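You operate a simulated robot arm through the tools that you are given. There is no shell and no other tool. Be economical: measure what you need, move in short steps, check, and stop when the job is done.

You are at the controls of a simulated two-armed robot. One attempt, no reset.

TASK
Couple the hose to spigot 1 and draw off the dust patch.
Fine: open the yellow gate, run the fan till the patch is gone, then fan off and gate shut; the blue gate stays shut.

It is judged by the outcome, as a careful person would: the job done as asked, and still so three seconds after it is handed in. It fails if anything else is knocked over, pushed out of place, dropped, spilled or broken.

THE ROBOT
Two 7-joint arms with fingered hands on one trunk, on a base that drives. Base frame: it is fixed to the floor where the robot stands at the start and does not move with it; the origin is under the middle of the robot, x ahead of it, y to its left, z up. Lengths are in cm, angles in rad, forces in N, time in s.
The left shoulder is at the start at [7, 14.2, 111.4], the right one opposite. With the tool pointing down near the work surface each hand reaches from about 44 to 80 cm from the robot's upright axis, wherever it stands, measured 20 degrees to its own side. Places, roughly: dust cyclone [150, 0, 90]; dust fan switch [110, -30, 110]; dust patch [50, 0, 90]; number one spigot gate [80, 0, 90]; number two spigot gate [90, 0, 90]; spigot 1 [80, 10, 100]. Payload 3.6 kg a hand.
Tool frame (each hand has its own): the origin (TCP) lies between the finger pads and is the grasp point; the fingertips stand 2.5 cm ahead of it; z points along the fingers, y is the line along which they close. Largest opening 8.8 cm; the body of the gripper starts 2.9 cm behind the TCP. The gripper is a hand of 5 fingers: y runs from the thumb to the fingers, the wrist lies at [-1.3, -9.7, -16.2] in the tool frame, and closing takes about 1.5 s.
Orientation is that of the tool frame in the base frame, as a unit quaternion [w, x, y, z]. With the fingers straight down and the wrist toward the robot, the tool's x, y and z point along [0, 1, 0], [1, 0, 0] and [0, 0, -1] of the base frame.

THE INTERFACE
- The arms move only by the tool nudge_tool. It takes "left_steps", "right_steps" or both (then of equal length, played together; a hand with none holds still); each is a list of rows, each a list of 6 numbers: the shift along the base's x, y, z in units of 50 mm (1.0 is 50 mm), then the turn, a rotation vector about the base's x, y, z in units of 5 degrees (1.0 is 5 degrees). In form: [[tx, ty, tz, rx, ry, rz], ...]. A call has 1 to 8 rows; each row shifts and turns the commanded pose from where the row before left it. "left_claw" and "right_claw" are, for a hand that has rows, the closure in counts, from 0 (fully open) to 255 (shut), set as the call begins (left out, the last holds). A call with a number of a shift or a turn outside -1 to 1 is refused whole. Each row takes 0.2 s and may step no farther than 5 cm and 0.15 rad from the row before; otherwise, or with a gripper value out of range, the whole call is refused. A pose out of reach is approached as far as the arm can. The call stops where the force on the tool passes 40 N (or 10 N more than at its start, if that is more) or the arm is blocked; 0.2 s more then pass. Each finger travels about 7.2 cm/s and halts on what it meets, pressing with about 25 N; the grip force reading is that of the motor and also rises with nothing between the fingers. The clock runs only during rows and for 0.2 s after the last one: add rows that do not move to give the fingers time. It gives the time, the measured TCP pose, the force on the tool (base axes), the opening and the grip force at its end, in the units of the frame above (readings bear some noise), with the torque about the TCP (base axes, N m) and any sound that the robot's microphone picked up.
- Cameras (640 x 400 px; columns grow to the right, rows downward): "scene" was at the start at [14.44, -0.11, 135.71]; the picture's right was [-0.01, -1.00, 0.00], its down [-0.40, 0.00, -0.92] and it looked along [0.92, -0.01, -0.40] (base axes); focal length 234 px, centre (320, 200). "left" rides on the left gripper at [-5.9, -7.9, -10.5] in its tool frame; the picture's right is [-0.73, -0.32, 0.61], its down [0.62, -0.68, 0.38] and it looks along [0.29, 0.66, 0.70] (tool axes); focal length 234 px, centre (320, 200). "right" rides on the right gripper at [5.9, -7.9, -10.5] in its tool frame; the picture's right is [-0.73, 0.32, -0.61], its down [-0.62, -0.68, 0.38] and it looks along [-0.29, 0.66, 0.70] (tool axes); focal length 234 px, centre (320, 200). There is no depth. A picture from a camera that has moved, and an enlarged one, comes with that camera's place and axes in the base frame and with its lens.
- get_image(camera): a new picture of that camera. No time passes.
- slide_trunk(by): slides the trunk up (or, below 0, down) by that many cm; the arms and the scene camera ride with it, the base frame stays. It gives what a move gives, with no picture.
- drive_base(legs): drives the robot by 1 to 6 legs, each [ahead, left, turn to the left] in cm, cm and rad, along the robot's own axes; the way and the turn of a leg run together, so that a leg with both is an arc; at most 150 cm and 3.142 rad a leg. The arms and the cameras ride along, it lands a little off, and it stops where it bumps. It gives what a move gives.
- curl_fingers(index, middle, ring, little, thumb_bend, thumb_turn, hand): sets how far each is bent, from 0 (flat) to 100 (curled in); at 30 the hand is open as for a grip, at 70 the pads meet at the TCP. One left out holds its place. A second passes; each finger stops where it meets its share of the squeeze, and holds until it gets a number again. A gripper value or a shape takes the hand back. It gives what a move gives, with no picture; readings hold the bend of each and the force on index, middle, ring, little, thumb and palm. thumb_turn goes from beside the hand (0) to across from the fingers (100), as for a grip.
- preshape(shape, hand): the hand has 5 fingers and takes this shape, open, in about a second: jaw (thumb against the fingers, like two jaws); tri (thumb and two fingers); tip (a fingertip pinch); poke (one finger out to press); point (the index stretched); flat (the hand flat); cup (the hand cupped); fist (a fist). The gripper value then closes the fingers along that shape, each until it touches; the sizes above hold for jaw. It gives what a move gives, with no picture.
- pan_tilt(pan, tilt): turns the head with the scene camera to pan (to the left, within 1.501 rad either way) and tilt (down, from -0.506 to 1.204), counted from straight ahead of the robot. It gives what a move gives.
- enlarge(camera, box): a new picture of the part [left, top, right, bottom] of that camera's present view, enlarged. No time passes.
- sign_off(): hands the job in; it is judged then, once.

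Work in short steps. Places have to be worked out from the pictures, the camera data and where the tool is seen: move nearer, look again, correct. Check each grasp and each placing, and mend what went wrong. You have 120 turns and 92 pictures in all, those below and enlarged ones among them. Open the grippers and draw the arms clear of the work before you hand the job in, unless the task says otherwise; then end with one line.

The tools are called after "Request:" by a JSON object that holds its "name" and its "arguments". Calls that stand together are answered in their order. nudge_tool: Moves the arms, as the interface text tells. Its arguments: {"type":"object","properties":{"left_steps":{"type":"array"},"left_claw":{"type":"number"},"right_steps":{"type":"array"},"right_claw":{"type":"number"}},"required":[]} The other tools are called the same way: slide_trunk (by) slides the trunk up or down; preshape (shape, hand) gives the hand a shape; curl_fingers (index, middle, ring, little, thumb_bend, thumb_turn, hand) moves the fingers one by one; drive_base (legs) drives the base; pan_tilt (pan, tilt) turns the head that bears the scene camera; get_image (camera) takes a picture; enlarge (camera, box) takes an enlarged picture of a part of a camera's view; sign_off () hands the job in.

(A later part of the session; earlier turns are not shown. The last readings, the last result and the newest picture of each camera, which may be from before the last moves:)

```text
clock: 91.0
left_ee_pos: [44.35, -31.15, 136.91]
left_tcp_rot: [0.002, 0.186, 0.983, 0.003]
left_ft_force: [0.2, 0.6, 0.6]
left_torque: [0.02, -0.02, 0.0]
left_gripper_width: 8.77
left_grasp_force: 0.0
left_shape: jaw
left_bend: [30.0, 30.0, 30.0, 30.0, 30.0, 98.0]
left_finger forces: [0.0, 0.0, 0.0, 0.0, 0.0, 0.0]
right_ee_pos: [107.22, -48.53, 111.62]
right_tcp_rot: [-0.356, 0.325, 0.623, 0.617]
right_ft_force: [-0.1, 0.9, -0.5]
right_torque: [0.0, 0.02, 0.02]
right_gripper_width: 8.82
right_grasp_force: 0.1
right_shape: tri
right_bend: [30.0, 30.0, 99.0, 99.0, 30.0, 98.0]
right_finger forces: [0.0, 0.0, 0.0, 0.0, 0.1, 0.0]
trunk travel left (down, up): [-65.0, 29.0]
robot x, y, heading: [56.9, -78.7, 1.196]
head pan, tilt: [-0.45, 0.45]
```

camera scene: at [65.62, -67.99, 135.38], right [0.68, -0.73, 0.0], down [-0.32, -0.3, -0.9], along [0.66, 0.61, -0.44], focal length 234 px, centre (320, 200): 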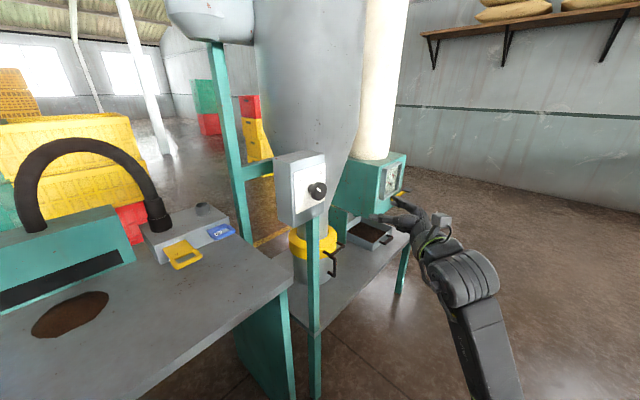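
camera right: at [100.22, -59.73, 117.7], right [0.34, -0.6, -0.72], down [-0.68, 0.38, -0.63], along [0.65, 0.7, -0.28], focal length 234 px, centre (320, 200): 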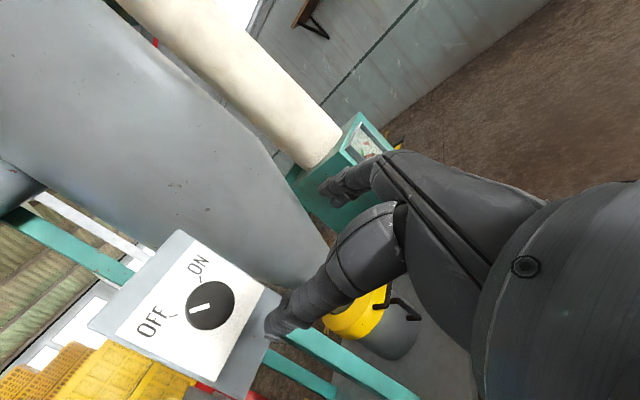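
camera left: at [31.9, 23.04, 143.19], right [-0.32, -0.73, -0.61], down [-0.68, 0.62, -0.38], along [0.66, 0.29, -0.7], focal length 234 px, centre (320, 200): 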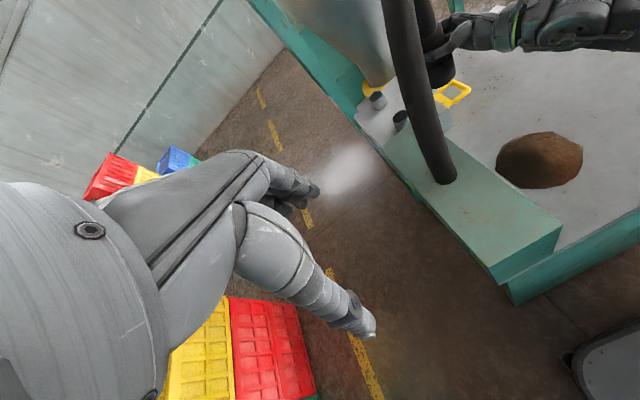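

Roll ±40° works, but the arm is too folded; back the base 12 cm, then re-approach.

Request:
{"name": "drive_base", "arguments": {"legs": [[-12, 0, 0]]}}

Request:
{"name": "nudge_tool", "arguments": {"right_steps": [[0, 0.4, 0, 0, -1, 0], [0, 0.4, 0, 0, 0, 0], [0, 0.4, 0, 0, 0, 0], [0, 0.4, 0, 0, 0, 0], [0, 0, 0, 0, 0, 0]]}}

Request:
{"name": "get_image", "arguments": {"camera": "right"}}

```text
clock: 92.3
left_ee_pos: [40.04, -42.12, 136.93]
left_tcp_rot: [0.001, 0.186, 0.983, 0.002]
left_ft_force: [-0.2, -0.8, -0.3]
left_torque: [0.0, -0.01, 0.01]
left_gripper_width: 8.79
left_grasp_force: 0.1
left_shape: jaw
left_bend: [30.0, 30.0, 30.0, 30.0, 30.0, 98.0]
left_finger forces: [0.0, 0.0, 0.0, 0.0, 0.1, 0.0]
right_ee_pos: [102.84, -59.6, 111.49]
right_tcp_rot: [-0.356, 0.325, 0.623, 0.616]
right_ft_force: [-0.1, -0.3, 0.3]
right_torque: [-0.01, 0.0, 0.02]
right_gripper_width: 8.78
right_grasp_force: 0.0
right_shape: tri
right_bend: [30.0, 30.0, 99.0, 99.0, 30.0, 98.0]
right_finger forces: [0.0, 0.0, 0.1, 0.0, 0.0, 0.0]
trunk travel left (down, up): [-65.0, 29.0]
robot x, y, heading: [52.26, -90.02, 1.195]
head pan, tilt: [-0.45, 0.45]
```

```text
clock: 93.5
left_ee_pos: [40.0, -42.49, 136.93]
left_tcp_rot: [0.001, 0.187, 0.982, 0.002]
left_ft_force: [0.8, 0.7, -1.1]
left_torque: [-0.02, -0.03, -0.01]
left_gripper_width: 8.77
left_grasp_force: 0.2
left_shape: jaw
left_bend: [30.0, 30.0, 30.0, 30.0, 30.0, 98.0]
left_finger forces: [0.1, 0.1, 0.0, 0.0, 0.1, 0.0]
right_ee_pos: [102.77, -51.66, 111.62]
right_tcp_rot: [-0.328, 0.298, 0.637, 0.631]
right_ft_force: [-0.5, -0.6, -0.7]
right_torque: [0.01, 0.0, 0.02]
right_gripper_width: 8.81
right_grasp_force: 0.0
right_shape: tri
right_bend: [30.0, 30.0, 99.0, 99.0, 30.0, 98.0]
right_finger forces: [0.0, 0.1, 0.1, 0.0, 0.1, 0.0]
trunk travel left (down, up): [-65.0, 29.0]
robot x, y, heading: [52.5, -89.73, 1.193]
head pan, tilt: [-0.45, 0.45]
```

```text
15 pictures are left
camera right: at [93.44, -62.53, 111.35], right [0.72, -0.57, -0.39], down [-0.18, 0.39, -0.91], along [0.67, 0.72, 0.18], focal length 234 px, centre (320, 200)
```

right: 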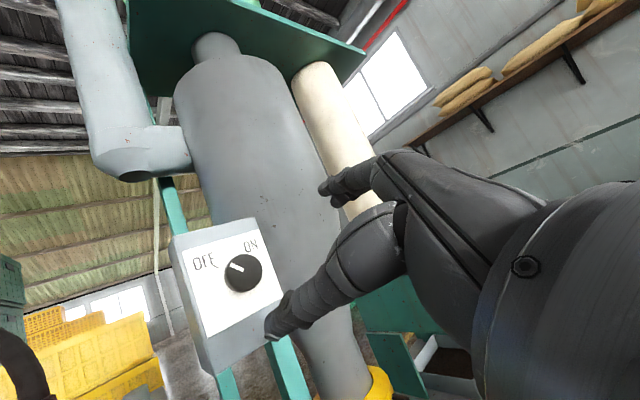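

Knob ≈ [105,-31,112]. Align x/z and advance to ~5 cm short, then look.

Request:
{"name": "nudge_tool", "arguments": {"right_steps": [[0.22, 0.3, 0.04, 0, 0, 0], [0.22, 0.3, 0.04, 0, 0, 0], [0, 0.5, 0, 0, 0, 0], [0, 0.5, 0, 0, 0, 0], [0, 0.5, 0, 0, 0, 0], [0, 0.5, 0, 0, 0, 0], [0, 0.3, 0, 0, 0, 0], [0, 0, 0, 0, 0, 0]]}}

Request:
{"name": "get_image", "arguments": {"camera": "right"}}

Request:
{"name": "enlarge", "arguments": {"camera": "scene", "box": [270, 140, 430, 240]}}

```text
clock: 95.3
left_ee_pos: [39.99, -42.2, 136.93]
left_tcp_rot: [0.002, 0.186, 0.982, 0.003]
left_ft_force: [-0.8, 0.9, 1.2]
left_torque: [-0.01, 0.01, -0.01]
left_gripper_width: 8.79
left_grasp_force: 0.1
left_shape: jaw
left_bend: [30.0, 30.0, 30.0, 30.0, 30.0, 98.0]
left_finger forces: [0.1, 0.1, 0.0, 0.1, 0.0, 0.0]
right_ee_pos: [105.02, -37.15, 111.92]
right_tcp_rot: [-0.328, 0.299, 0.637, 0.631]
right_ft_force: [-0.5, 0.1, 0.3]
right_torque: [-0.01, 0.04, 0.02]
right_gripper_width: 8.78
right_grasp_force: 0.0
right_shape: tri
right_bend: [30.0, 30.0, 99.0, 99.0, 30.0, 98.0]
right_finger forces: [0.0, 0.1, 0.0, 0.1, 0.0, 0.1]
trunk travel left (down, up): [-65.0, 29.0]
robot x, y, heading: [52.38, -90.05, 1.197]
head pan, tilt: [-0.45, 0.45]
```

```text
14 pictures are left
camera right: at [95.61, -47.95, 111.79], right [0.72, -0.57, -0.39], down [-0.18, 0.39, -0.91], along [0.67, 0.72, 0.18], focal length 234 px, centre (320, 200)
```

right: 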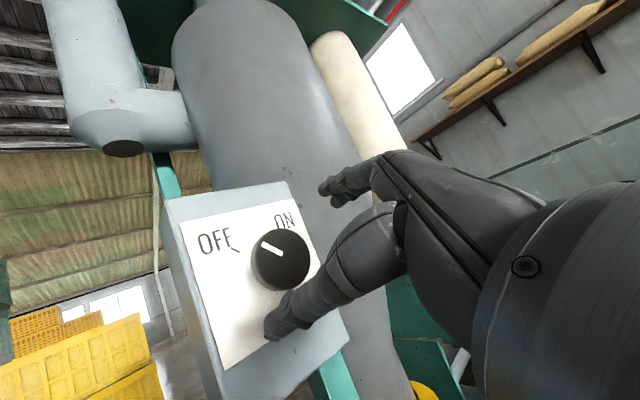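

```text
4.00 times, centred on (350, 190) of scene
camera zoom: at [61.24, -79.21, 135.38], right [0.68, -0.74, 0.0], down [-0.32, -0.29, -0.9], along [0.66, 0.61, -0.44], focal length 937 px, centre (200, 240)
```

zoom: 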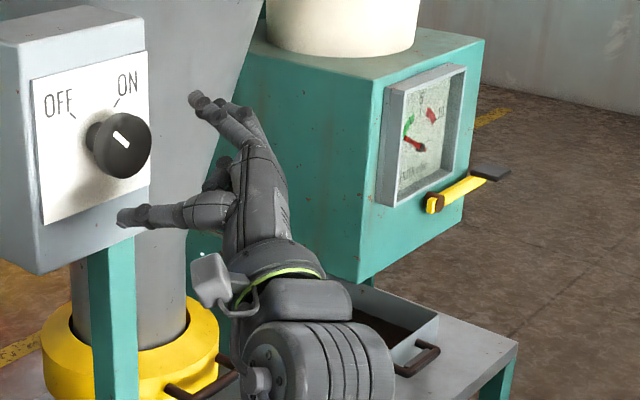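

Aligned within mm. Advance 6.3 cm so the pads straddle the knob.

Request:
{"name": "nudge_tool", "arguments": {"right_steps": [[0, 0.3, 0, 0, 0, 0], [0, 0.3, 0, 0, 0, 0], [0, 0.3, 0, 0, 0, 0], [0, 0.2, 0, 0, 0, 0], [0, 0.15, 0, 0, 0, 0], [0, 0, 0, 0, 0, 0]]}}

Request:
{"name": "enlarge", "arguments": {"camera": "scene", "box": [270, 150, 366, 210]}}

```text
clock: 96.7
left_ee_pos: [40.07, -42.39, 136.97]
left_tcp_rot: [0.002, 0.186, 0.983, 0.002]
left_ft_force: [-1.1, 0.4, 0.0]
left_torque: [-0.03, -0.01, 0.0]
left_gripper_width: 8.76
left_grasp_force: 0.1
left_shape: jaw
left_bend: [30.0, 30.0, 30.0, 30.0, 30.0, 98.0]
left_finger forces: [0.0, 0.0, 0.1, 0.1, 0.0, 0.0]
right_ee_pos: [104.97, -30.85, 112.02]
right_tcp_rot: [-0.328, 0.299, 0.637, 0.63]
right_ft_force: [0.4, -0.1, -0.1]
right_torque: [-0.03, 0.02, 0.01]
right_gripper_width: 8.78
right_grasp_force: 0.1
right_shape: tri
right_bend: [30.0, 30.0, 99.0, 99.0, 30.0, 98.0]
right_finger forces: [0.1, 0.1, 0.0, 0.0, 0.0, 0.0]
trunk travel left (down, up): [-65.0, 29.0]
robot x, y, heading: [52.46, -89.7, 1.196]
head pan, tilt: [-0.45, 0.45]
```

```text
6.67 times, centred on (318, 180) of scene
camera zoom: at [61.24, -79.2, 135.38], right [0.68, -0.74, 0.0], down [-0.32, -0.29, -0.9], along [0.66, 0.61, -0.44], focal length 1562 px, centre (333, 333)
```

zoom: 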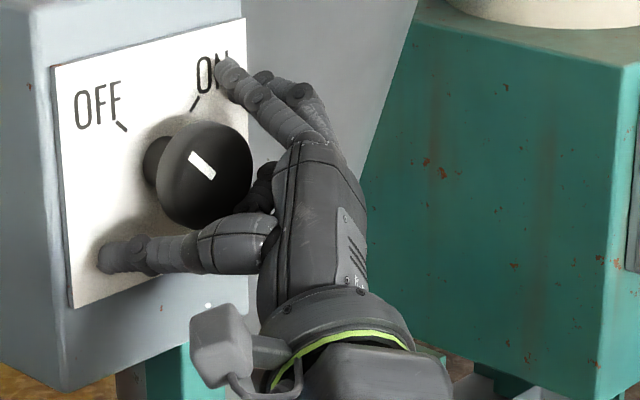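

Well placed; back 0.5 cm for clearance and close gently.

Request:
{"name": "nudge_tool", "arguments": {"right_steps": [[0, -0.1, 0, 0, 0, 0], [0, 0, 0, 0, 0, 0]]}}

Request:
{"name": "nudge_tool", "arguments": {"right_steps": [[0, 0, 0, 0, 0, 0], [0, 0, 0, 0, 0, 0], [0, 0, 0, 0, 0, 0], [0, 0, 0, 0, 0, 0], [0, 0, 0, 0, 0, 0], [0, 0, 0, 0, 0, 0], [0, 0, 0, 0, 0, 0], [0, 0, 0, 0, 0, 0]], "right_claw": 255}}

Request:
{"name": "enlarge", "arguments": {"camera": "scene", "box": [270, 150, 366, 210]}}

```text
clock: 97.3
left_ee_pos: [39.99, -42.26, 136.98]
left_tcp_rot: [0.003, 0.186, 0.983, 0.002]
left_ft_force: [-0.4, -0.1, -0.5]
left_torque: [-0.03, 0.0, 0.02]
left_gripper_width: 8.78
left_grasp_force: 0.1
left_shape: jaw
left_bend: [30.0, 30.0, 30.0, 30.0, 30.0, 98.0]
left_finger forces: [0.0, 0.0, 0.0, 0.1, 0.0, 0.0]
right_ee_pos: [104.9, -31.45, 111.87]
right_tcp_rot: [-0.328, 0.298, 0.637, 0.63]
right_ft_force: [0.7, 0.9, 0.6]
right_torque: [0.01, -0.02, 0.02]
right_gripper_width: 8.8
right_grasp_force: 0.1
right_shape: tri
right_bend: [30.0, 30.0, 99.0, 99.0, 30.0, 98.0]
right_finger forces: [0.1, 0.0, 0.1, 0.1, 0.1, 0.0]
trunk travel left (down, up): [-65.0, 29.0]
robot x, y, heading: [51.91, -90.28, 1.193]
head pan, tilt: [-0.45, 0.45]
```

```text
clock: 99.1
left_ee_pos: [40.07, -42.19, 136.9]
left_tcp_rot: [0.001, 0.186, 0.982, 0.001]
left_ft_force: [-1.1, -0.1, -0.3]
left_torque: [0.03, -0.01, 0.01]
left_gripper_width: 8.78
left_grasp_force: 0.1
left_shape: jaw
left_bend: [30.0, 30.0, 30.0, 30.0, 30.0, 98.0]
left_finger forces: [0.0, 0.1, 0.0, 0.0, 0.0, 0.0]
right_ee_pos: [104.95, -31.33, 112.02]
right_tcp_rot: [-0.328, 0.299, 0.637, 0.63]
right_ft_force: [0.2, 5.6, 1.7]
right_torque: [0.15, 0.05, -0.24]
right_gripper_width: 3.14
right_grasp_force: 25.2
right_shape: tri
right_bend: [75.0, 58.0, 100.0, 100.0, 74.0, 100.0]
right_finger forces: [12.5, 11.3, 0.1, 0.0, 24.8, 0.1]
trunk travel left (down, up): [-65.0, 29.0]
robot x, y, heading: [52.18, -89.87, 1.192]
head pan, tilt: [-0.45, 0.45]
```

```text
6.67 times, centred on (318, 180) of scene
camera zoom: at [61.21, -79.05, 135.37], right [0.68, -0.74, 0.0], down [-0.32, -0.3, -0.9], along [0.66, 0.61, -0.44], focal length 1562 px, centre (333, 333)
```

zoom: 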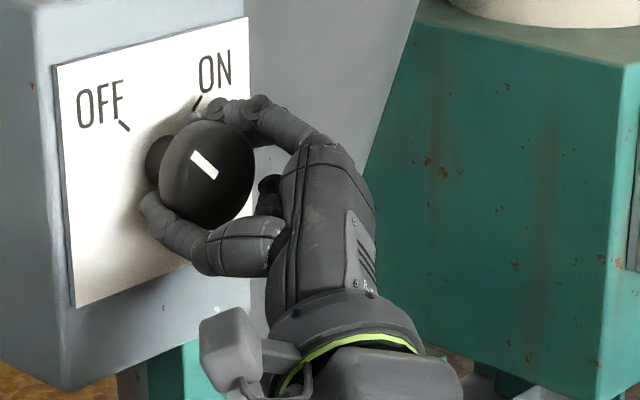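

Knob gripped by thumb and two fingers. Turn clockwise (+y) 40°.

Request:
{"name": "nudge_tool", "arguments": {"right_steps": [[0, 0, 0, 0, 1, 0], [0, 0, 0, 0, 1, 0], [0, 0, 0, 0, 1, 0], [0, 0, 0, 0, 1, 0], [0, 0, 0, 0, 1, 0], [0, 0, 0, 0, 1, 0], [0, 0, 0, 0, 1, 0], [0, 0, 0, 0, 1, 0]]}}

Request:
{"name": "nudge_tool", "arguments": {"right_steps": [[0, 0, 0, 0, 1, 0], [0, 0, 0, 0, 1, 0], [0, 0, 0, 0, 1, 0], [0, 0, 0, 0, 1, 0], [0, 0, 0, 0, 1, 0], [0, 0, 0, 0, 1, 0], [0, 0, 0, 0, 1, 0], [0, 0, 0, 0, 0, 0]]}}

Request:
{"name": "enlarge", "arguments": {"camera": "scene", "box": [270, 150, 366, 210]}}

```text
clock: 100.9
left_ee_pos: [40.28, -42.47, 136.93]
left_tcp_rot: [0.002, 0.187, 0.982, 0.003]
left_ft_force: [0.1, 0.2, 0.2]
left_torque: [-0.02, 0.03, 0.03]
left_gripper_width: 8.77
left_grasp_force: 0.0
left_shape: jaw
left_bend: [30.0, 30.0, 30.0, 30.0, 30.0, 98.0]
left_finger forces: [0.1, 0.1, 0.1, 0.0, 0.0, 0.0]
right_ee_pos: [109.92, -29.98, 107.93]
right_tcp_rot: [0.515, -0.472, -0.499, -0.513]
right_ft_force: [2.9, -7.9, 2.1]
right_torque: [0.01, 0.01, -0.09]
right_gripper_width: 1.94
right_grasp_force: 25.1
right_shape: tri
right_bend: [76.0, 75.0, 100.0, 100.0, 86.0, 100.0]
right_finger forces: [8.3, 6.4, 0.0, 0.0, 0.1, 0.0]
right hand out of reach, approached as far as the arm can: row 5, 6, 7, 8
trunk travel left (down, up): [-65.0, 29.0]
robot x, y, heading: [52.29, -89.95, 1.199]
head pan, tilt: [-0.45, 0.45]
```

```text
clock: 101.6
left_ee_pos: [40.06, -42.81, 137.11]
left_tcp_rot: [0.003, 0.189, 0.982, 0.004]
left_ft_force: [-0.6, -0.2, 0.3]
left_torque: [-0.06, -0.01, -0.03]
left_gripper_width: 8.73
left_grasp_force: 0.1
left_shape: jaw
left_bend: [30.0, 30.0, 30.0, 30.0, 30.0, 98.0]
left_finger forces: [0.0, 0.0, 0.0, 0.1, 0.1, 0.0]
right_ee_pos: [110.16, -29.62, 106.82]
right_tcp_rot: [0.542, -0.49, -0.462, -0.503]
right_ft_force: [0.4, -28.8, 7.1]
right_torque: [0.27, -0.07, -0.21]
right_gripper_width: 2.04
right_grasp_force: 24.9
right_shape: tri
right_bend: [77.0, 76.0, 100.0, 100.0, 88.0, 100.0]
right_finger forces: [27.1, 7.0, 0.1, 0.0, 0.1, 0.1]
right hand out of reach, approached as far as the arm can: row 1, 2, 3
trunk travel left (down, up): [-65.0, 29.0]
robot x, y, heading: [52.18, -89.97, 1.186]
head pan, tilt: [-0.45, 0.45]
stopped in row 3 (right hand): the force on the tool passed its limit (the readings are from after the stop); the commanded pose is now the measured one
```

```text
6.67 times, centred on (318, 180) of scene
camera zoom: at [61.09, -79.88, 135.43], right [0.67, -0.74, 0.0], down [-0.32, -0.29, -0.9], along [0.67, 0.61, -0.43], focal length 1562 px, centre (333, 333)
```

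zoom: 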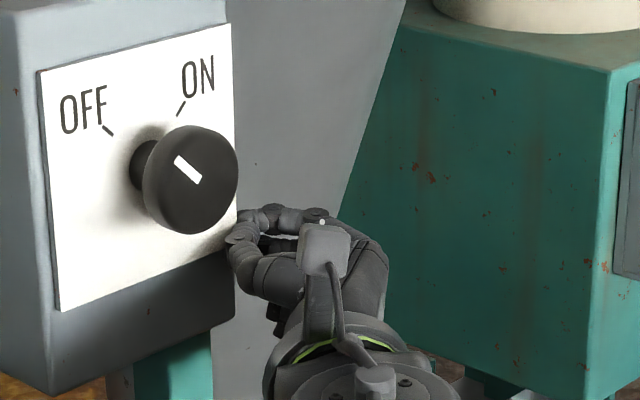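

The arm ran into its limit near roll 0 and slid off the knob without turning it (still OFF). Retract and test the roll range toward −90° instead at this place.

Request:
{"name": "nudge_tool", "arguments": {"right_steps": [[0, -0.5, 0, 0, 0, 0], [0, -0.5, 0, 0, 0, 0], [0, -0.2, 0, 0, 0, 0], [0, 0, 0, 0, -1, 0], [0, 0, 0, 0, -1, 0], [0, 0, 0, 0, -1, 0], [0, 0, 0, 0, -1, 0], [0, 0, 0, 0, -1, 0]], "right_claw": 0}}

Request:
{"name": "nudge_tool", "arguments": {"right_steps": [[-0.2, 0, 0.2, 0, -1, 0], [-0.2, 0, 0.2, 0, -1, 0], [-0.2, 0, 0.2, 0, -1, 0], [-0.2, 0, 0.2, 0, -1, 0], [-0.2, 0, 0.2, 0, -1, 0], [0, 0, 0, 0, -1, 0], [0, 0, 0, 0, -1, 0], [0, 0, 0, 0, -1, 0]]}}

Request:
{"name": "nudge_tool", "arguments": {"right_steps": [[0, 0, 0, 0, -1, 0], [0, 0, 0, 0, -1, 0], [0, 0, 0, 0, -1, 0], [0, 0, 0, 0, -1, 0], [0, 0, 0, 0, -1, 0], [0, 0, 0, 0, 0, 0]]}}

```text
clock: 103.4
left_ee_pos: [40.34, -42.28, 136.94]
left_tcp_rot: [0.001, 0.187, 0.982, 0.001]
left_ft_force: [-0.3, -0.1, -0.7]
left_torque: [0.0, 0.02, -0.01]
left_gripper_width: 8.77
left_grasp_force: 0.1
left_shape: jaw
left_bend: [30.0, 30.0, 30.0, 30.0, 30.0, 98.0]
left_finger forces: [0.0, 0.0, 0.0, 0.1, 0.0, 0.1]
right_ee_pos: [110.8, -34.5, 105.18]
right_tcp_rot: [-0.431, 0.37, 0.572, 0.592]
right_ft_force: [0.8, 0.9, -0.1]
right_torque: [0.0, 0.02, 0.01]
right_gripper_width: 8.76
right_grasp_force: 0.2
right_shape: tri
right_bend: [30.0, 30.0, 99.0, 99.0, 30.0, 98.0]
right_finger forces: [0.1, 0.0, 0.1, 0.0, 0.0, 0.0]
right hand out of reach, approached as far as the arm can: row 1, 2
trunk travel left (down, up): [-65.0, 29.0]
robot x, y, heading: [52.58, -90.19, 1.188]
head pan, tilt: [-0.45, 0.45]
```

```text
clock: 105.2
left_ee_pos: [40.14, -42.24, 137.0]
left_tcp_rot: [0.001, 0.189, 0.982, 0.003]
left_ft_force: [-0.7, -0.1, 0.5]
left_torque: [0.01, -0.01, 0.0]
left_gripper_width: 8.75
left_grasp_force: 0.2
left_shape: jaw
left_bend: [30.0, 30.0, 30.0, 30.0, 30.0, 98.0]
left_finger forces: [0.1, 0.1, 0.0, 0.0, 0.0, 0.0]
right_ee_pos: [105.81, -34.48, 110.4]
right_tcp_rot: [-0.208, 0.146, 0.685, 0.683]
right_ft_force: [-0.1, 0.1, 0.9]
right_torque: [0.0, 0.0, 0.02]
right_gripper_width: 8.77
right_grasp_force: 0.0
right_shape: tri
right_bend: [30.0, 30.0, 99.0, 99.0, 30.0, 98.0]
right_finger forces: [0.1, 0.0, 0.1, 0.1, 0.1, 0.1]
trunk travel left (down, up): [-65.0, 29.0]
robot x, y, heading: [52.55, -90.21, 1.188]
head pan, tilt: [-0.45, 0.45]
```

```text
clock: 106.6
left_ee_pos: [40.24, -42.37, 136.98]
left_tcp_rot: [0.003, 0.188, 0.982, 0.002]
left_ft_force: [0.4, 0.3, 0.3]
left_torque: [-0.01, -0.04, -0.03]
left_gripper_width: 8.77
left_grasp_force: 0.2
left_shape: jaw
left_bend: [30.0, 30.0, 30.0, 30.0, 30.0, 98.0]
left_finger forces: [0.1, 0.0, 0.0, 0.0, 0.0, 0.0]
right_ee_pos: [105.85, -34.53, 110.44]
right_tcp_rot: [-0.054, -0.006, 0.713, 0.699]
right_ft_force: [-0.2, -0.2, -0.4]
right_torque: [-0.01, 0.02, 0.01]
right_gripper_width: 8.77
right_grasp_force: 0.1
right_shape: tri
right_bend: [30.0, 30.0, 99.0, 99.0, 30.0, 98.0]
right_finger forces: [0.0, 0.0, 0.0, 0.0, 0.0, 0.1]
trunk travel left (down, up): [-65.0, 29.0]
robot x, y, heading: [52.22, -90.04, 1.185]
head pan, tilt: [-0.45, 0.45]
```

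Roll −86° is comfortable. Go further to about −115° and align position with the knob axis ([105,·,112]).

Request:
{"name": "nudge_tool", "arguments": {"right_steps": [[-0.08, 0, 0.15, 0, 0, -1], [-0.08, 0, 0.15, 0, -1, 0], [0, 0, 0, 0, -1, 0], [0, 0, 0, 0, -1, 0], [0, 0, 0, 0, -1, 0], [0, 0, 0, 0, -1, 0], [0, 0, 0, 0, -1, 0], [0, 0, 0, 0, 0, 0]]}}

Request:
{"name": "enlarge", "arguments": {"camera": "scene", "box": [260, 140, 388, 220]}}

```text
clock: 108.4
left_ee_pos: [40.34, -42.31, 136.97]
left_tcp_rot: [0.002, 0.188, 0.982, 0.002]
left_ft_force: [0.7, -0.1, 0.9]
left_torque: [0.01, 0.01, 0.01]
left_gripper_width: 8.75
left_grasp_force: 0.0
left_shape: jaw
left_bend: [30.0, 30.0, 30.0, 30.0, 30.0, 98.0]
left_finger forces: [0.0, 0.1, 0.0, 0.0, 0.1, 0.0]
right_ee_pos: [104.98, -34.49, 111.85]
right_tcp_rot: [0.162, -0.156, 0.695, 0.683]
right_ft_force: [0.0, 0.4, 0.4]
right_torque: [0.03, 0.0, 0.02]
right_gripper_width: 8.77
right_grasp_force: 0.2
right_shape: tri
right_bend: [30.0, 30.0, 99.0, 99.0, 30.0, 98.0]
right_finger forces: [0.0, 0.0, 0.0, 0.0, 0.0, 0.1]
trunk travel left (down, up): [-65.0, 29.0]
robot x, y, heading: [52.57, -90.05, 1.19]
head pan, tilt: [-0.45, 0.45]
```

```text
5.00 times, centred on (324, 180) of scene
camera zoom: at [61.27, -79.26, 135.38], right [0.68, -0.74, 0.0], down [-0.32, -0.29, -0.9], along [0.66, 0.61, -0.44], focal length 1171 px, centre (300, 300)
```

zoom: 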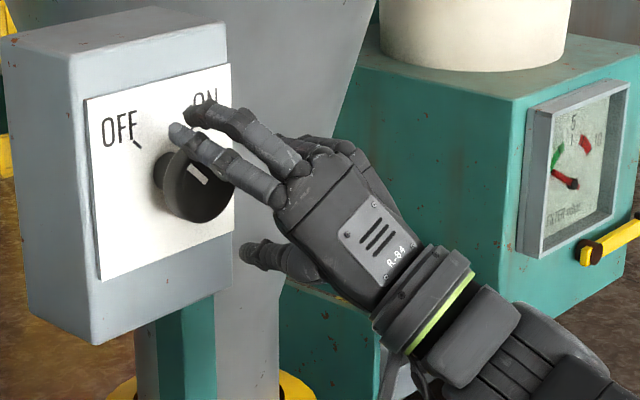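

Fingers are up-left, thumb lower-right (roll −116°). Advance 3.2 cm and grip the knob.

Request:
{"name": "nudge_tool", "arguments": {"right_steps": [[0, 0.2, 0, 0, 0, 0], [0, 0.2, 0, 0, 0, 0], [0, 0.22, 0, 0, 0, 0], [0, 0, 0, 0, 0, 0]]}}

Request:
{"name": "nudge_tool", "arguments": {"right_steps": [[0, 0, 0, 0, 0, 0], [0, 0, 0, 0, 0, 0], [0, 0, 0, 0, 0, 0], [0, 0, 0, 0, 0, 0], [0, 0, 0, 0, 0, 0], [0, 0, 0, 0, 0, 0], [0, 0, 0, 0, 0, 0], [0, 0, 0, 0, 0, 0]], "right_claw": 255}}

```text
clock: 109.4
left_ee_pos: [40.16, -42.33, 136.9]
left_tcp_rot: [0.001, 0.188, 0.982, 0.002]
left_ft_force: [-0.4, 1.3, -0.2]
left_torque: [0.04, -0.02, -0.02]
left_gripper_width: 8.76
left_grasp_force: 0.1
left_shape: jaw
left_bend: [30.0, 30.0, 30.0, 30.0, 30.0, 98.0]
left_finger forces: [0.0, 0.1, 0.0, 0.0, 0.1, 0.0]
right_ee_pos: [104.96, -31.42, 111.8]
right_tcp_rot: [0.16, -0.157, 0.695, 0.683]
right_ft_force: [-0.5, 0.8, 0.8]
right_torque: [-0.02, 0.0, -0.03]
right_gripper_width: 8.76
right_grasp_force: 0.0
right_shape: tri
right_bend: [30.0, 30.0, 99.0, 99.0, 30.0, 98.0]
right_finger forces: [0.0, 0.0, 0.1, 0.0, 0.0, 0.1]
trunk travel left (down, up): [-65.0, 29.0]
robot x, y, heading: [52.45, -89.93, 1.192]
head pan, tilt: [-0.45, 0.45]
```

```text
clock: 111.2
left_ee_pos: [40.21, -42.11, 136.9]
left_tcp_rot: [0.003, 0.188, 0.982, 0.002]
left_ft_force: [-0.3, 0.0, -0.7]
left_torque: [0.01, -0.01, 0.02]
left_gripper_width: 8.77
left_grasp_force: 0.0
left_shape: jaw
left_bend: [30.0, 30.0, 30.0, 30.0, 30.0, 98.0]
left_finger forces: [0.1, 0.0, 0.0, 0.0, 0.0, 0.1]
right_ee_pos: [104.96, -31.15, 111.74]
right_tcp_rot: [0.161, -0.156, 0.696, 0.683]
right_ft_force: [-1.1, 6.3, -0.2]
right_torque: [0.24, 0.0, 0.12]
right_gripper_width: 3.2
right_grasp_force: 25.2
right_shape: tri
right_bend: [75.0, 56.0, 100.0, 100.0, 75.0, 100.0]
right_finger forces: [11.1, 11.6, 0.1, 0.1, 24.3, 0.1]
trunk travel left (down, up): [-65.0, 29.0]
robot x, y, heading: [52.2, -89.95, 1.19]
head pan, tilt: [-0.45, 0.45]
```

Gripped. Turn clockwise 40° and read.

Request:
{"name": "nudge_tool", "arguments": {"right_steps": [[0, 0, 0, 0, 1, 0], [0, 0, 0, 0, 1, 0], [0, 0, 0, 0, 1, 0], [0, 0, 0, 0, 1, 0], [0, 0, 0, 0, 1, 0], [0, 0, 0, 0, 1, 0], [0, 0, 0, 0, 1, 0], [0, 0, 0, 0, 1, 0]]}}

Request:
{"name": "nudge_tool", "arguments": {"right_steps": [[0, 0, 0, 0, 1, 0], [0, 0, 0, 0, 1, 0], [0, 0, 0, 0, 1, 0], [0, 0, 0, 0, 1, 0], [0, 0, 0, 0, 1, 0], [0, 0, 0, 0, 1, 0], [0, 0, 0, 0, 1, 0], [0, 0, 0, 0, 0, 0]]}}

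Request:
{"name": "enlarge", "arguments": {"camera": "scene", "box": [260, 140, 388, 220]}}

```text
clock: 113.0
left_ee_pos: [39.99, -42.1, 136.8]
left_tcp_rot: [0.003, 0.187, 0.982, 0.001]
left_ft_force: [0.4, 0.3, 0.6]
left_torque: [-0.04, 0.0, 0.0]
left_gripper_width: 8.78
left_grasp_force: 0.2
left_shape: jaw
left_bend: [30.0, 30.0, 30.0, 30.0, 30.0, 98.0]
left_finger forces: [0.1, 0.0, 0.0, 0.0, 0.1, 0.0]
right_ee_pos: [104.83, -31.15, 111.75]
right_tcp_rot: [-0.088, 0.087, 0.708, 0.695]
right_ft_force: [-5.6, 5.3, 0.0]
right_torque: [0.26, -0.07, -0.04]
right_gripper_width: 3.17
right_grasp_force: 25.4
right_shape: tri
right_bend: [75.0, 56.0, 100.0, 100.0, 75.0, 100.0]
right_finger forces: [12.1, 10.6, 0.0, 0.0, 24.8, 0.1]
trunk travel left (down, up): [-65.0, 29.0]
robot x, y, heading: [52.42, -90.0, 1.191]
head pan, tilt: [-0.45, 0.45]
```

```text
clock: 114.8
left_ee_pos: [40.08, -42.11, 136.98]
left_tcp_rot: [0.003, 0.188, 0.982, 0.003]
left_ft_force: [-0.1, 0.5, 0.0]
left_torque: [0.0, 0.02, -0.01]
left_gripper_width: 8.76
left_grasp_force: 0.2
left_shape: jaw
left_bend: [30.0, 30.0, 30.0, 30.0, 30.0, 98.0]
left_finger forces: [0.0, 0.0, 0.0, 0.1, 0.1, 0.0]
right_ee_pos: [104.76, -31.14, 111.77]
right_tcp_rot: [-0.295, 0.293, 0.65, 0.637]
right_ft_force: [3.9, 26.3, 12.8]
right_torque: [-0.24, -0.14, -0.12]
right_gripper_width: 3.11
right_grasp_force: 25.0
right_shape: tri
right_bend: [75.0, 56.0, 100.0, 100.0, 75.0, 99.0]
right_finger forces: [15.2, 11.6, 0.0, 0.1, 25.0, 0.0]
trunk travel left (down, up): [-65.0, 29.0]
robot x, y, heading: [52.61, -90.26, 1.191]
head pan, tilt: [-0.45, 0.45]
```

```text
5.00 times, centred on (324, 180) of scene
camera zoom: at [61.04, -79.11, 135.38], right [0.68, -0.74, 0.0], down [-0.32, -0.3, -0.9], along [0.66, 0.61, -0.43], focal length 1171 px, centre (300, 300)
```

zoom: 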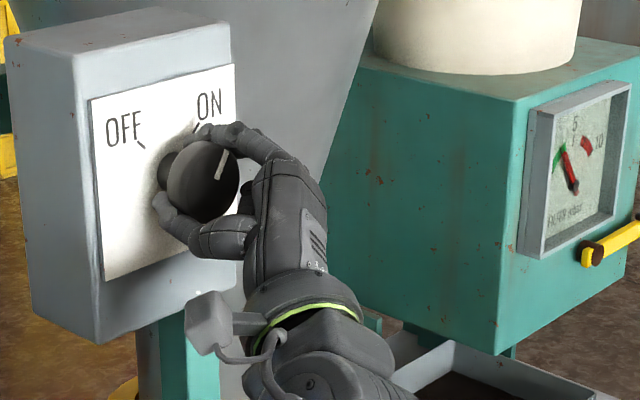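

The knob mark now points at ON and the gauge needle has risen: the fan seems to run. Ease the y-pressure by 0.3 cm, wait, then view the patch.

Request:
{"name": "nudge_tool", "arguments": {"right_steps": [[0, -0.06, 0, 0, 0, 0], [0, 0, 0, 0, 0, 0], [0, 0, 0, 0, 0, 0], [0, 0, 0, 0, 0, 0], [0, 0, 0, 0, 0, 0], [0, 0, 0, 0, 0, 0], [0, 0, 0, 0, 0, 0], [0, 0, 0, 0, 0, 0]]}}

Request:
{"name": "get_image", "arguments": {"camera": "scene"}}

```text
clock: 116.6
left_ee_pos: [39.97, -41.89, 136.67]
left_tcp_rot: [0.003, 0.187, 0.982, 0.0]
left_ft_force: [0.3, 1.0, -0.2]
left_torque: [-0.05, -0.01, 0.03]
left_gripper_width: 8.76
left_grasp_force: 0.0
left_shape: jaw
left_bend: [30.0, 30.0, 30.0, 30.0, 30.0, 98.0]
left_finger forces: [0.0, 0.0, 0.0, 0.0, 0.0, 0.0]
right_ee_pos: [104.86, -31.29, 111.71]
right_tcp_rot: [-0.295, 0.292, 0.651, 0.636]
right_ft_force: [-1.8, 21.5, 12.2]
right_torque: [0.12, -0.04, -0.12]
right_gripper_width: 3.07
right_grasp_force: 24.7
right_shape: tri
right_bend: [75.0, 56.0, 100.0, 100.0, 75.0, 98.0]
right_finger forces: [16.9, 13.2, 0.1, 0.0, 26.3, 0.0]
trunk travel left (down, up): [-65.0, 29.0]
robot x, y, heading: [52.22, -90.11, 1.192]
head pan, tilt: [-0.45, 0.45]
```

```text
7 pictures are left
camera scene: at [61.03, -78.82, 135.36], right [0.68, -0.74, 0.0], down [-0.32, -0.3, -0.9], along [0.66, 0.61, -0.44], focal length 234 px, centre (320, 200)
```

scene: 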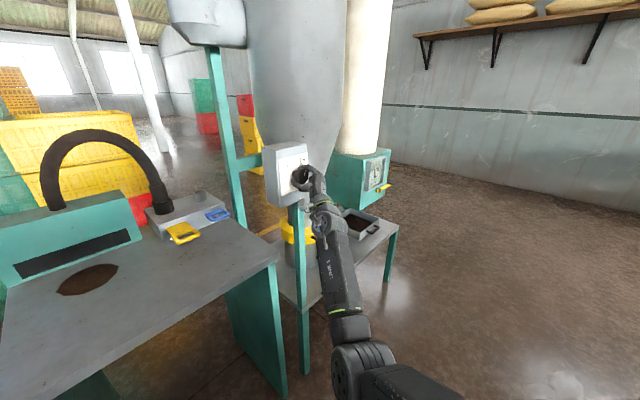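

The patch looks flatter/lighter but still there. Wait ~3.6 s more, then look.

Request:
{"name": "nudge_tool", "arguments": {"right_steps": [[0, -0.04, -0.04, 0, 0, 0], [0, 0, 0, 0, 0, 0], [0, 0, 0, 0, 0, 0], [0, 0, 0, 0, 0, 0], [0, 0, 0, 0, 0, 0], [0, 0, 0, 0, 0, 0], [0, 0, 0, 0, 0, 0], [0, 0, 0, 0, 0, 0]]}}

Request:
{"name": "nudge_tool", "arguments": {"right_steps": [[0, 0, 0, 0, 0, 0], [0, 0, 0, 0, 0, 0], [0, 0, 0, 0, 0, 0], [0, 0, 0, 0, 0, 0], [0, 0, 0, 0, 0, 0], [0, 0, 0, 0, 0, 0], [0, 0, 0, 0, 0, 0], [0, 0, 0, 0, 0, 0]]}}

Request:
{"name": "get_image", "arguments": {"camera": "scene"}}

```text
clock: 118.4
left_ee_pos: [39.93, -41.75, 136.66]
left_tcp_rot: [0.004, 0.187, 0.982, 0.0]
left_ft_force: [-0.3, 0.7, 0.3]
left_torque: [-0.02, 0.0, 0.03]
left_gripper_width: 8.78
left_grasp_force: 0.0
left_shape: jaw
left_bend: [30.0, 30.0, 30.0, 30.0, 30.0, 98.0]
left_finger forces: [0.1, 0.0, 0.0, 0.0, 0.1, 0.1]
right_ee_pos: [104.7, -31.24, 111.49]
right_tcp_rot: [-0.294, 0.291, 0.652, 0.636]
right_ft_force: [0.2, 30.2, 19.8]
right_torque: [0.02, -0.07, -0.06]
right_gripper_width: 3.08
right_grasp_force: 24.6
right_shape: tri
right_bend: [75.0, 55.0, 100.0, 100.0, 75.0, 97.0]
right_finger forces: [20.2, 16.1, 0.0, 0.1, 26.8, 0.0]
trunk travel left (down, up): [-65.0, 29.0]
robot x, y, heading: [52.51, -90.3, 1.194]
head pan, tilt: [-0.45, 0.45]
```

```text
clock: 120.2
left_ee_pos: [39.85, -41.7, 136.67]
left_tcp_rot: [0.003, 0.186, 0.982, 0.0]
left_ft_force: [0.9, -0.5, -0.6]
left_torque: [-0.02, -0.02, 0.03]
left_gripper_width: 8.8
left_grasp_force: 0.0
left_shape: jaw
left_bend: [30.0, 30.0, 30.0, 30.0, 30.0, 98.0]
left_finger forces: [0.0, 0.1, 0.0, 0.0, 0.0, 0.0]
right_ee_pos: [104.74, -31.34, 111.52]
right_tcp_rot: [-0.295, 0.292, 0.651, 0.636]
right_ft_force: [0.1, 31.0, 19.4]
right_torque: [0.05, -0.08, -0.09]
right_gripper_width: 3.07
right_grasp_force: 24.9
right_shape: tri
right_bend: [75.0, 55.0, 100.0, 100.0, 75.0, 97.0]
right_finger forces: [20.1, 15.4, 0.0, 0.1, 27.0, 0.0]
trunk travel left (down, up): [-65.0, 29.0]
robot x, y, heading: [52.15, -89.95, 1.196]
head pan, tilt: [-0.45, 0.45]
```

```text
6 pictures are left
camera scene: at [60.96, -78.67, 135.35], right [0.68, -0.74, 0.01], down [-0.32, -0.3, -0.9], along [0.66, 0.61, -0.44], focal length 234 px, centre (320, 200)
```

scene: 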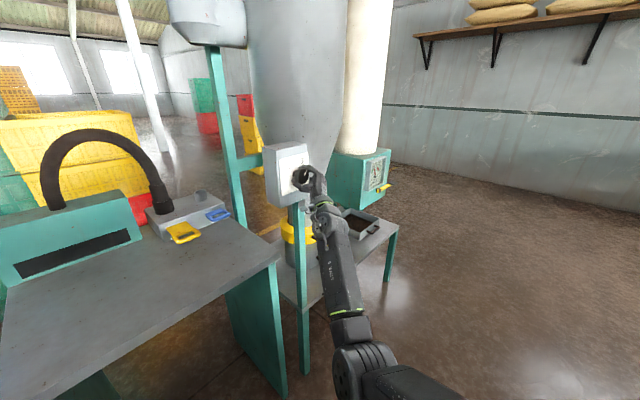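

The patch is gone. Undo the pull (which tensioned the grip) and turn the knob counter-clockwise back to OFF.

Request:
{"name": "nudge_tool", "arguments": {"right_steps": [[0, 0.08, 0.04, 0, 0, 0], [0, 0, 0, 0, -1, 0], [0, 0, 0, 0, -1, 0], [0, 0, 0, 0, -1, 0], [0, 0, 0, 0, -1, 0], [0, 0, 0, 0, -1, 0], [0, 0, 0, 0, -1, 0], [0, 0, 0, 0, -1, 0]]}}

Request:
{"name": "nudge_tool", "arguments": {"right_steps": [[0, 0, 0, 0, -1, 0], [0, 0, 0, 0, -1, 0], [0, 0, 0, 0, -1, 0], [0, 0, 0, 0, -1, 0], [0, 0, 0, 0, -1, 0], [0, 0, 0, 0, -1, 0], [0, 0, 0, 0, -1, 0], [0, 0, 0, 0, -1, 0]]}}

Request:
{"name": "enlarge", "arguments": {"camera": "scene", "box": [260, 140, 388, 220]}}

```text
clock: 122.0
left_ee_pos: [40.21, -41.97, 136.82]
left_tcp_rot: [0.001, 0.189, 0.982, 0.001]
left_ft_force: [0.7, 0.0, 0.2]
left_torque: [0.03, -0.03, -0.02]
left_gripper_width: 8.78
left_grasp_force: 0.0
left_shape: jaw
left_bend: [30.0, 30.0, 30.0, 30.0, 30.0, 98.0]
left_finger forces: [0.0, 0.0, 0.1, 0.0, 0.0, 0.0]
right_ee_pos: [104.98, -31.32, 111.56]
right_tcp_rot: [-0.086, 0.088, 0.709, 0.694]
right_ft_force: [4.2, 35.0, 10.0]
right_torque: [0.03, -0.07, -0.31]
right_gripper_width: 3.06
right_grasp_force: 25.4
right_shape: tri
right_bend: [75.0, 56.0, 100.0, 100.0, 75.0, 97.0]
right_finger forces: [13.4, 15.3, 0.0, 0.0, 27.5, 0.0]
trunk travel left (down, up): [-65.0, 29.0]
robot x, y, heading: [52.72, -89.83, 1.19]
head pan, tilt: [-0.45, 0.45]
```

```text
clock: 123.8
left_ee_pos: [40.32, -42.07, 136.8]
left_tcp_rot: [0.002, 0.189, 0.982, 0.001]
left_ft_force: [0.8, -0.3, 0.2]
left_torque: [0.03, -0.01, -0.01]
left_gripper_width: 8.75
left_grasp_force: 0.0
left_shape: jaw
left_bend: [30.0, 30.0, 30.0, 30.0, 30.0, 98.0]
left_finger forces: [0.1, 0.1, 0.0, 0.0, 0.1, 0.1]
right_ee_pos: [105.08, -31.29, 111.66]
right_tcp_rot: [0.161, -0.156, 0.696, 0.682]
right_ft_force: [5.2, 35.4, 11.2]
right_torque: [0.28, -0.06, -0.2]
right_gripper_width: 3.07
right_grasp_force: 24.4
right_shape: tri
right_bend: [75.0, 56.0, 100.0, 100.0, 75.0, 99.0]
right_finger forces: [13.0, 17.8, 0.1, 0.0, 27.9, 0.0]
trunk travel left (down, up): [-65.0, 29.0]
robot x, y, heading: [52.28, -89.62, 1.195]
head pan, tilt: [-0.45, 0.45]
```

```text
5.00 times, centred on (324, 180) of scene
camera zoom: at [61.39, -78.99, 135.35], right [0.68, -0.74, 0.0], down [-0.32, -0.3, -0.9], along [0.66, 0.61, -0.44], focal length 1171 px, centre (300, 300)
```

zoom: 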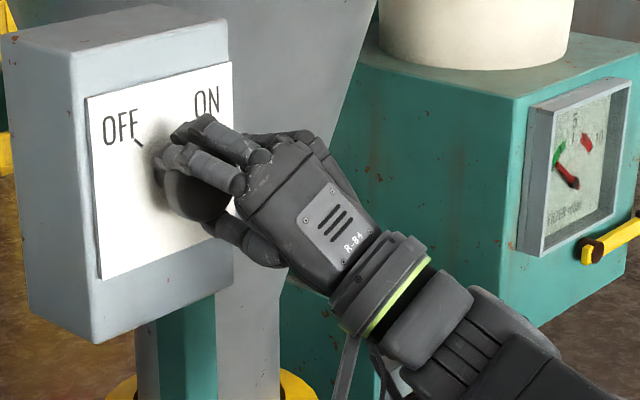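

Roll is back to the starting value and the gauge needle falls. Open the hand, back off, and check the mark.

Request:
{"name": "nudge_tool", "arguments": {"right_steps": [[0, 0, 0, 0, 0, 0], [0, 0, 0, 0, 0, 0], [0, 0, 0, 0, 0, 0], [0, 0, 0, 0, 0, 0], [0, 0, 0, 0, 0, 0], [0, 0, 0, 0, 0, 0], [0, 0, 0, 0, 0, 0], [0, 0, 0, 0, 0, 0]], "right_claw": 0}}

Request:
{"name": "nudge_tool", "arguments": {"right_steps": [[0, -0.4, 0, 0, 0, 0], [0, -0.6, 0, 0, 0, 0], [0, -0.8, 0, 0, 0, 0], [0, -0.8, 0, 0, 0, 0], [0, 0, 0, 0, 0, 0]]}}

Request:
{"name": "enlarge", "arguments": {"camera": "scene", "box": [260, 140, 388, 220]}}

```text
clock: 125.6
left_ee_pos: [40.28, -42.31, 136.89]
left_tcp_rot: [0.002, 0.188, 0.982, 0.002]
left_ft_force: [0.1, 0.8, 0.0]
left_torque: [-0.01, 0.0, 0.0]
left_gripper_width: 8.76
left_grasp_force: 0.2
left_shape: jaw
left_bend: [30.0, 30.0, 30.0, 30.0, 30.0, 98.0]
left_finger forces: [0.1, 0.0, 0.0, 0.1, 0.1, 0.1]
right_ee_pos: [105.02, -31.38, 111.81]
right_tcp_rot: [0.162, -0.156, 0.695, 0.683]
right_ft_force: [-0.2, -0.9, -0.5]
right_torque: [-0.02, -0.01, 0.01]
right_gripper_width: 8.77
right_grasp_force: 0.1
right_shape: tri
right_bend: [30.0, 30.0, 99.0, 99.0, 30.0, 98.0]
right_finger forces: [0.0, 0.0, 0.0, 0.0, 0.0, 0.0]
trunk travel left (down, up): [-65.0, 29.0]
robot x, y, heading: [52.62, -90.37, 1.191]
head pan, tilt: [-0.45, 0.45]
```

```text
clock: 126.8
left_ee_pos: [40.16, -42.11, 136.93]
left_tcp_rot: [0.002, 0.188, 0.982, 0.001]
left_ft_force: [0.4, 0.1, 0.6]
left_torque: [0.01, 0.03, 0.01]
left_gripper_width: 8.77
left_grasp_force: 0.0
left_shape: jaw
left_bend: [30.0, 30.0, 30.0, 30.0, 30.0, 98.0]
left_finger forces: [0.0, 0.0, 0.0, 0.0, 0.1, 0.0]
right_ee_pos: [104.88, -44.45, 111.84]
right_tcp_rot: [0.16, -0.157, 0.695, 0.683]
right_ft_force: [-0.1, 0.2, 0.6]
right_torque: [0.03, -0.03, 0.05]
right_gripper_width: 8.8
right_grasp_force: 0.0
right_shape: tri
right_bend: [30.0, 30.0, 99.0, 99.0, 30.0, 98.0]
right_finger forces: [0.1, 0.0, 0.0, 0.1, 0.1, 0.0]
trunk travel left (down, up): [-65.0, 29.0]
robot x, y, heading: [52.51, -89.81, 1.192]
head pan, tilt: [-0.45, 0.45]
```

```text
5.00 times, centred on (324, 180) of scene
camera zoom: at [61.25, -79.14, 135.37], right [0.68, -0.74, 0.0], down [-0.32, -0.3, -0.9], along [0.66, 0.61, -0.44], focal length 1171 px, centre (300, 300)
```

zoom: 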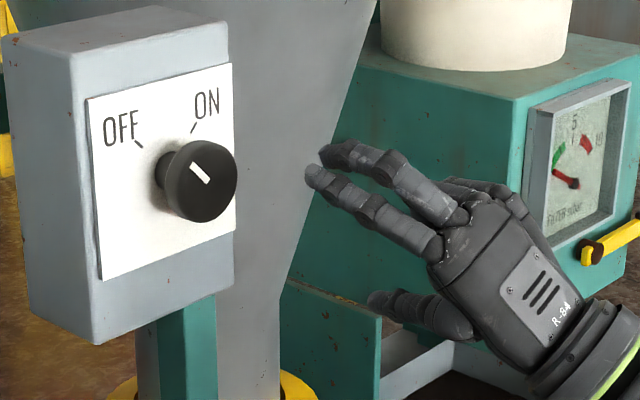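

Mark at OFF, gauge at rest. Now reorient the right hand to fingers-down (poke shape) away from the switch.

Request:
{"name": "nudge_tool", "arguments": {"right_steps": [[0, -0.4, 0.2, 0, 1, 0], [0, -0.4, 0.2, 0, 1, 0], [0, -0.4, 0.2, 0, 1, 0], [0, -0.3, 0.2, 0, 1, 0], [0, 0, 0.2, 0, 1, 0], [0, 0, 0, -1, 0, 0], [0, 0, 0, -1, 0, 0], [0, 0, 0, -1, 0, 0]]}}

Request:
{"name": "nudge_tool", "arguments": {"right_steps": [[0, 0, 0, -1, 0, 0], [0, 0, 0, -1, 0, 0], [0, 0, 0, -1, 0, 0], [0, 0, 0, -1, 0, 0], [0, 0, 0, -1, 0, 0], [0, 0, 0, -1, 0, 0], [0, 0, 0, -1, 0, 0], [0, 0, 0, -1, 0, 0]]}}

Request:
{"name": "nudge_tool", "arguments": {"right_steps": [[0, 0, 0, -1, 0, 0], [0, 0, 0, -1, 0, 0], [0, 0, 0, -1, 0, 0], [0, 0, 0, -1, 0, 0], [0, 0, 0, -1, 0, 0], [0, 0, 0, -1, 0, 0], [0, 0, 0, -1, 0, 0], [0, 0, 0, 0, 0, 0]]}}

Request:
{"name": "preshape", "arguments": {"hand": "right", "shape": "poke"}}

```text
clock: 128.6
left_ee_pos: [40.13, -42.34, 136.87]
left_tcp_rot: [0.003, 0.188, 0.982, 0.003]
left_ft_force: [0.6, 0.1, -0.1]
left_torque: [-0.02, 0.03, 0.01]
left_gripper_width: 8.78
left_grasp_force: 0.1
left_shape: jaw
left_bend: [30.0, 30.0, 30.0, 30.0, 30.0, 98.0]
left_finger forces: [0.1, 0.0, 0.0, 0.0, 0.1, 0.0]
right_ee_pos: [105.12, -51.89, 116.85]
right_tcp_rot: [0.006, -0.006, 0.799, 0.601]
right_ft_force: [0.3, 0.0, -0.5]
right_torque: [0.0, 0.01, -0.01]
right_gripper_width: 8.76
right_grasp_force: 0.2
right_shape: tri
right_bend: [30.0, 30.0, 99.0, 99.0, 30.0, 98.0]
right_finger forces: [0.0, 0.0, 0.0, 0.1, 0.0, 0.0]
trunk travel left (down, up): [-65.0, 29.0]
robot x, y, heading: [52.29, -89.97, 1.195]
head pan, tilt: [-0.45, 0.45]
```

```text
clock: 130.4
left_ee_pos: [40.18, -42.27, 136.87]
left_tcp_rot: [0.002, 0.189, 0.982, 0.002]
left_ft_force: [0.5, 0.4, 0.2]
left_torque: [-0.01, 0.0, -0.01]
left_gripper_width: 8.77
left_grasp_force: 0.1
left_shape: jaw
left_bend: [30.0, 30.0, 30.0, 30.0, 30.0, 98.0]
left_finger forces: [0.1, 0.0, 0.0, 0.0, 0.0, 0.0]
right_ee_pos: [103.78, -51.58, 116.64]
right_tcp_rot: [0.002, -0.006, 0.947, 0.322]
right_ft_force: [0.1, -0.9, 0.0]
right_torque: [0.02, 0.0, 0.0]
right_gripper_width: 8.78
right_grasp_force: 0.1
right_shape: tri
right_bend: [30.0, 30.0, 99.0, 99.0, 30.0, 98.0]
right_finger forces: [0.0, 0.0, 0.1, 0.1, 0.0, 0.0]
right hand out of reach, approached as far as the arm can: row 5, 7, 8
trunk travel left (down, up): [-65.0, 29.0]
robot x, y, heading: [52.59, -89.72, 1.19]
head pan, tilt: [-0.45, 0.45]
```

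```text
clock: 132.2
left_ee_pos: [40.25, -42.25, 136.95]
left_tcp_rot: [0.001, 0.188, 0.982, 0.002]
left_ft_force: [0.9, -0.8, 0.6]
left_torque: [0.01, -0.02, 0.04]
left_gripper_width: 8.78
left_grasp_force: 0.1
left_shape: jaw
left_bend: [30.0, 30.0, 30.0, 30.0, 30.0, 98.0]
left_finger forces: [0.1, 0.1, 0.1, 0.0, 0.1, 0.1]
right_ee_pos: [102.06, -52.49, 115.72]
right_tcp_rot: [-0.001, -0.006, 1.0, 0.023]
right_ft_force: [0.8, -0.7, -0.1]
right_torque: [-0.01, -0.02, 0.01]
right_gripper_width: 8.77
right_grasp_force: 0.1
right_shape: tri
right_bend: [30.0, 30.0, 99.0, 99.0, 30.0, 98.0]
right_finger forces: [0.0, 0.0, 0.1, 0.1, 0.1, 0.0]
right hand out of reach, approached as far as the arm can: row 2, 4, 5, 6, 7
trunk travel left (down, up): [-65.0, 29.0]
robot x, y, heading: [52.66, -90.51, 1.192]
head pan, tilt: [-0.45, 0.45]
```

```text
clock: 133.1
left_ee_pos: [40.27, -42.41, 136.84]
left_tcp_rot: [0.002, 0.189, 0.982, 0.002]
left_ft_force: [-0.3, -0.2, -1.0]
left_torque: [0.01, -0.02, 0.0]
left_gripper_width: 8.76
left_grasp_force: 0.0
left_shape: jaw
left_bend: [30.0, 30.0, 30.0, 30.0, 30.0, 98.0]
left_finger forces: [0.1, 0.0, 0.1, 0.0, 0.1, 0.0]
right_ee_pos: [102.17, -52.55, 115.86]
right_tcp_rot: [-0.001, -0.006, 1.0, 0.024]
right_ft_force: [-0.4, 0.9, 0.6]
right_torque: [-0.04, 0.01, -0.01]
right_gripper_width: 0.02
right_grasp_force: 0.1
right_shape: poke
right_bend: [70.0, 70.0, 99.0, 99.0, 100.0, 100.0]
right_finger forces: [0.0, 0.0, 0.0, 0.0, 0.1, 0.0]
trunk travel left (down, up): [-65.0, 29.0]
robot x, y, heading: [52.66, -90.12, 1.194]
head pan, tilt: [-0.45, 0.45]
```

Fingers down. Turn the base to heading ~1.57 and drive 22 cm toward the table so the loop comes into reach.

Request:
{"name": "drive_base", "arguments": {"legs": [[0, 0, 0.378], [22, 0, 0]]}}

Request:
{"name": "pan_tilt", "arguments": {"pan": -0.35, "tilt": 0.65}}

Request:
{"name": "get_image", "arguments": {"camera": "scene"}}

```text
clock: 135.9
left_ee_pos: [23.49, -28.19, 136.82]
left_tcp_rot: [0.002, 0.0, 1.0, 0.003]
left_ft_force: [-0.4, -0.9, -0.9]
left_torque: [0.02, 0.01, -0.01]
left_gripper_width: 8.76
left_grasp_force: 0.1
left_shape: jaw
left_bend: [30.0, 30.0, 30.0, 30.0, 30.0, 98.0]
left_finger forces: [0.0, 0.0, 0.1, 0.0, 0.0, 0.1]
right_ee_pos: [84.82, -14.79, 115.8]
right_tcp_rot: [-0.006, -0.194, 0.981, 0.023]
right_ft_force: [-0.5, 0.0, 0.6]
right_torque: [0.0, -0.01, -0.02]
right_gripper_width: 0.01
right_grasp_force: 0.0
right_shape: poke
right_bend: [70.0, 70.0, 99.0, 99.0, 100.0, 100.0]
right_finger forces: [0.0, 0.0, 0.1, 0.1, 0.0, 0.0]
trunk travel left (down, up): [-65.0, 29.0]
robot x, y, heading: [52.56, -68.5, 1.569]
head pan, tilt: [-0.45, 0.45]
```

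```text
clock: 136.6
left_ee_pos: [23.57, -28.06, 136.99]
left_tcp_rot: [0.003, 0.0, 1.0, 0.002]
left_ft_force: [-0.3, 0.2, 0.4]
left_torque: [-0.01, 0.0, 0.01]
left_gripper_width: 8.77
left_grasp_force: 0.0
left_shape: jaw
left_bend: [30.0, 30.0, 30.0, 30.0, 30.0, 98.0]
left_finger forces: [0.1, 0.0, 0.0, 0.0, 0.0, 0.1]
right_ee_pos: [84.96, -14.75, 115.74]
right_tcp_rot: [-0.006, -0.194, 0.981, 0.023]
right_ft_force: [0.4, -0.5, 0.3]
right_torque: [0.01, 0.0, -0.03]
right_gripper_width: 0.03
right_grasp_force: 0.0
right_shape: poke
right_bend: [70.0, 70.0, 99.0, 99.0, 100.0, 100.0]
right_finger forces: [0.1, 0.0, 0.0, 0.0, 0.0, 0.1]
trunk travel left (down, up): [-65.0, 29.0]
robot x, y, heading: [52.19, -68.18, 1.568]
head pan, tilt: [-0.351, 0.649]
```

```text
3 pictures are left
camera scene: at [55.69, -54.89, 133.59], right [0.94, -0.35, 0.0], down [-0.21, -0.57, -0.8], along [0.28, 0.75, -0.6], focal length 234 px, centre (320, 200)
```

scene: 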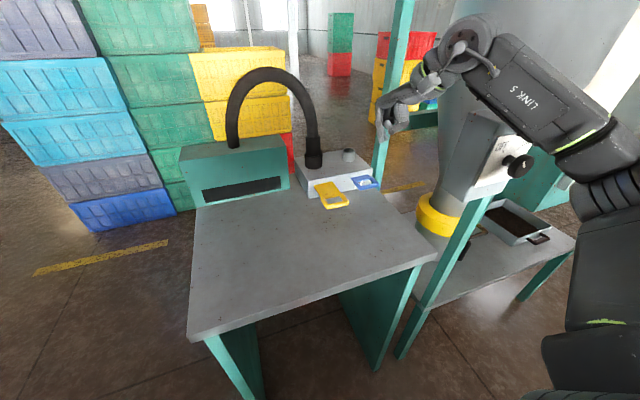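

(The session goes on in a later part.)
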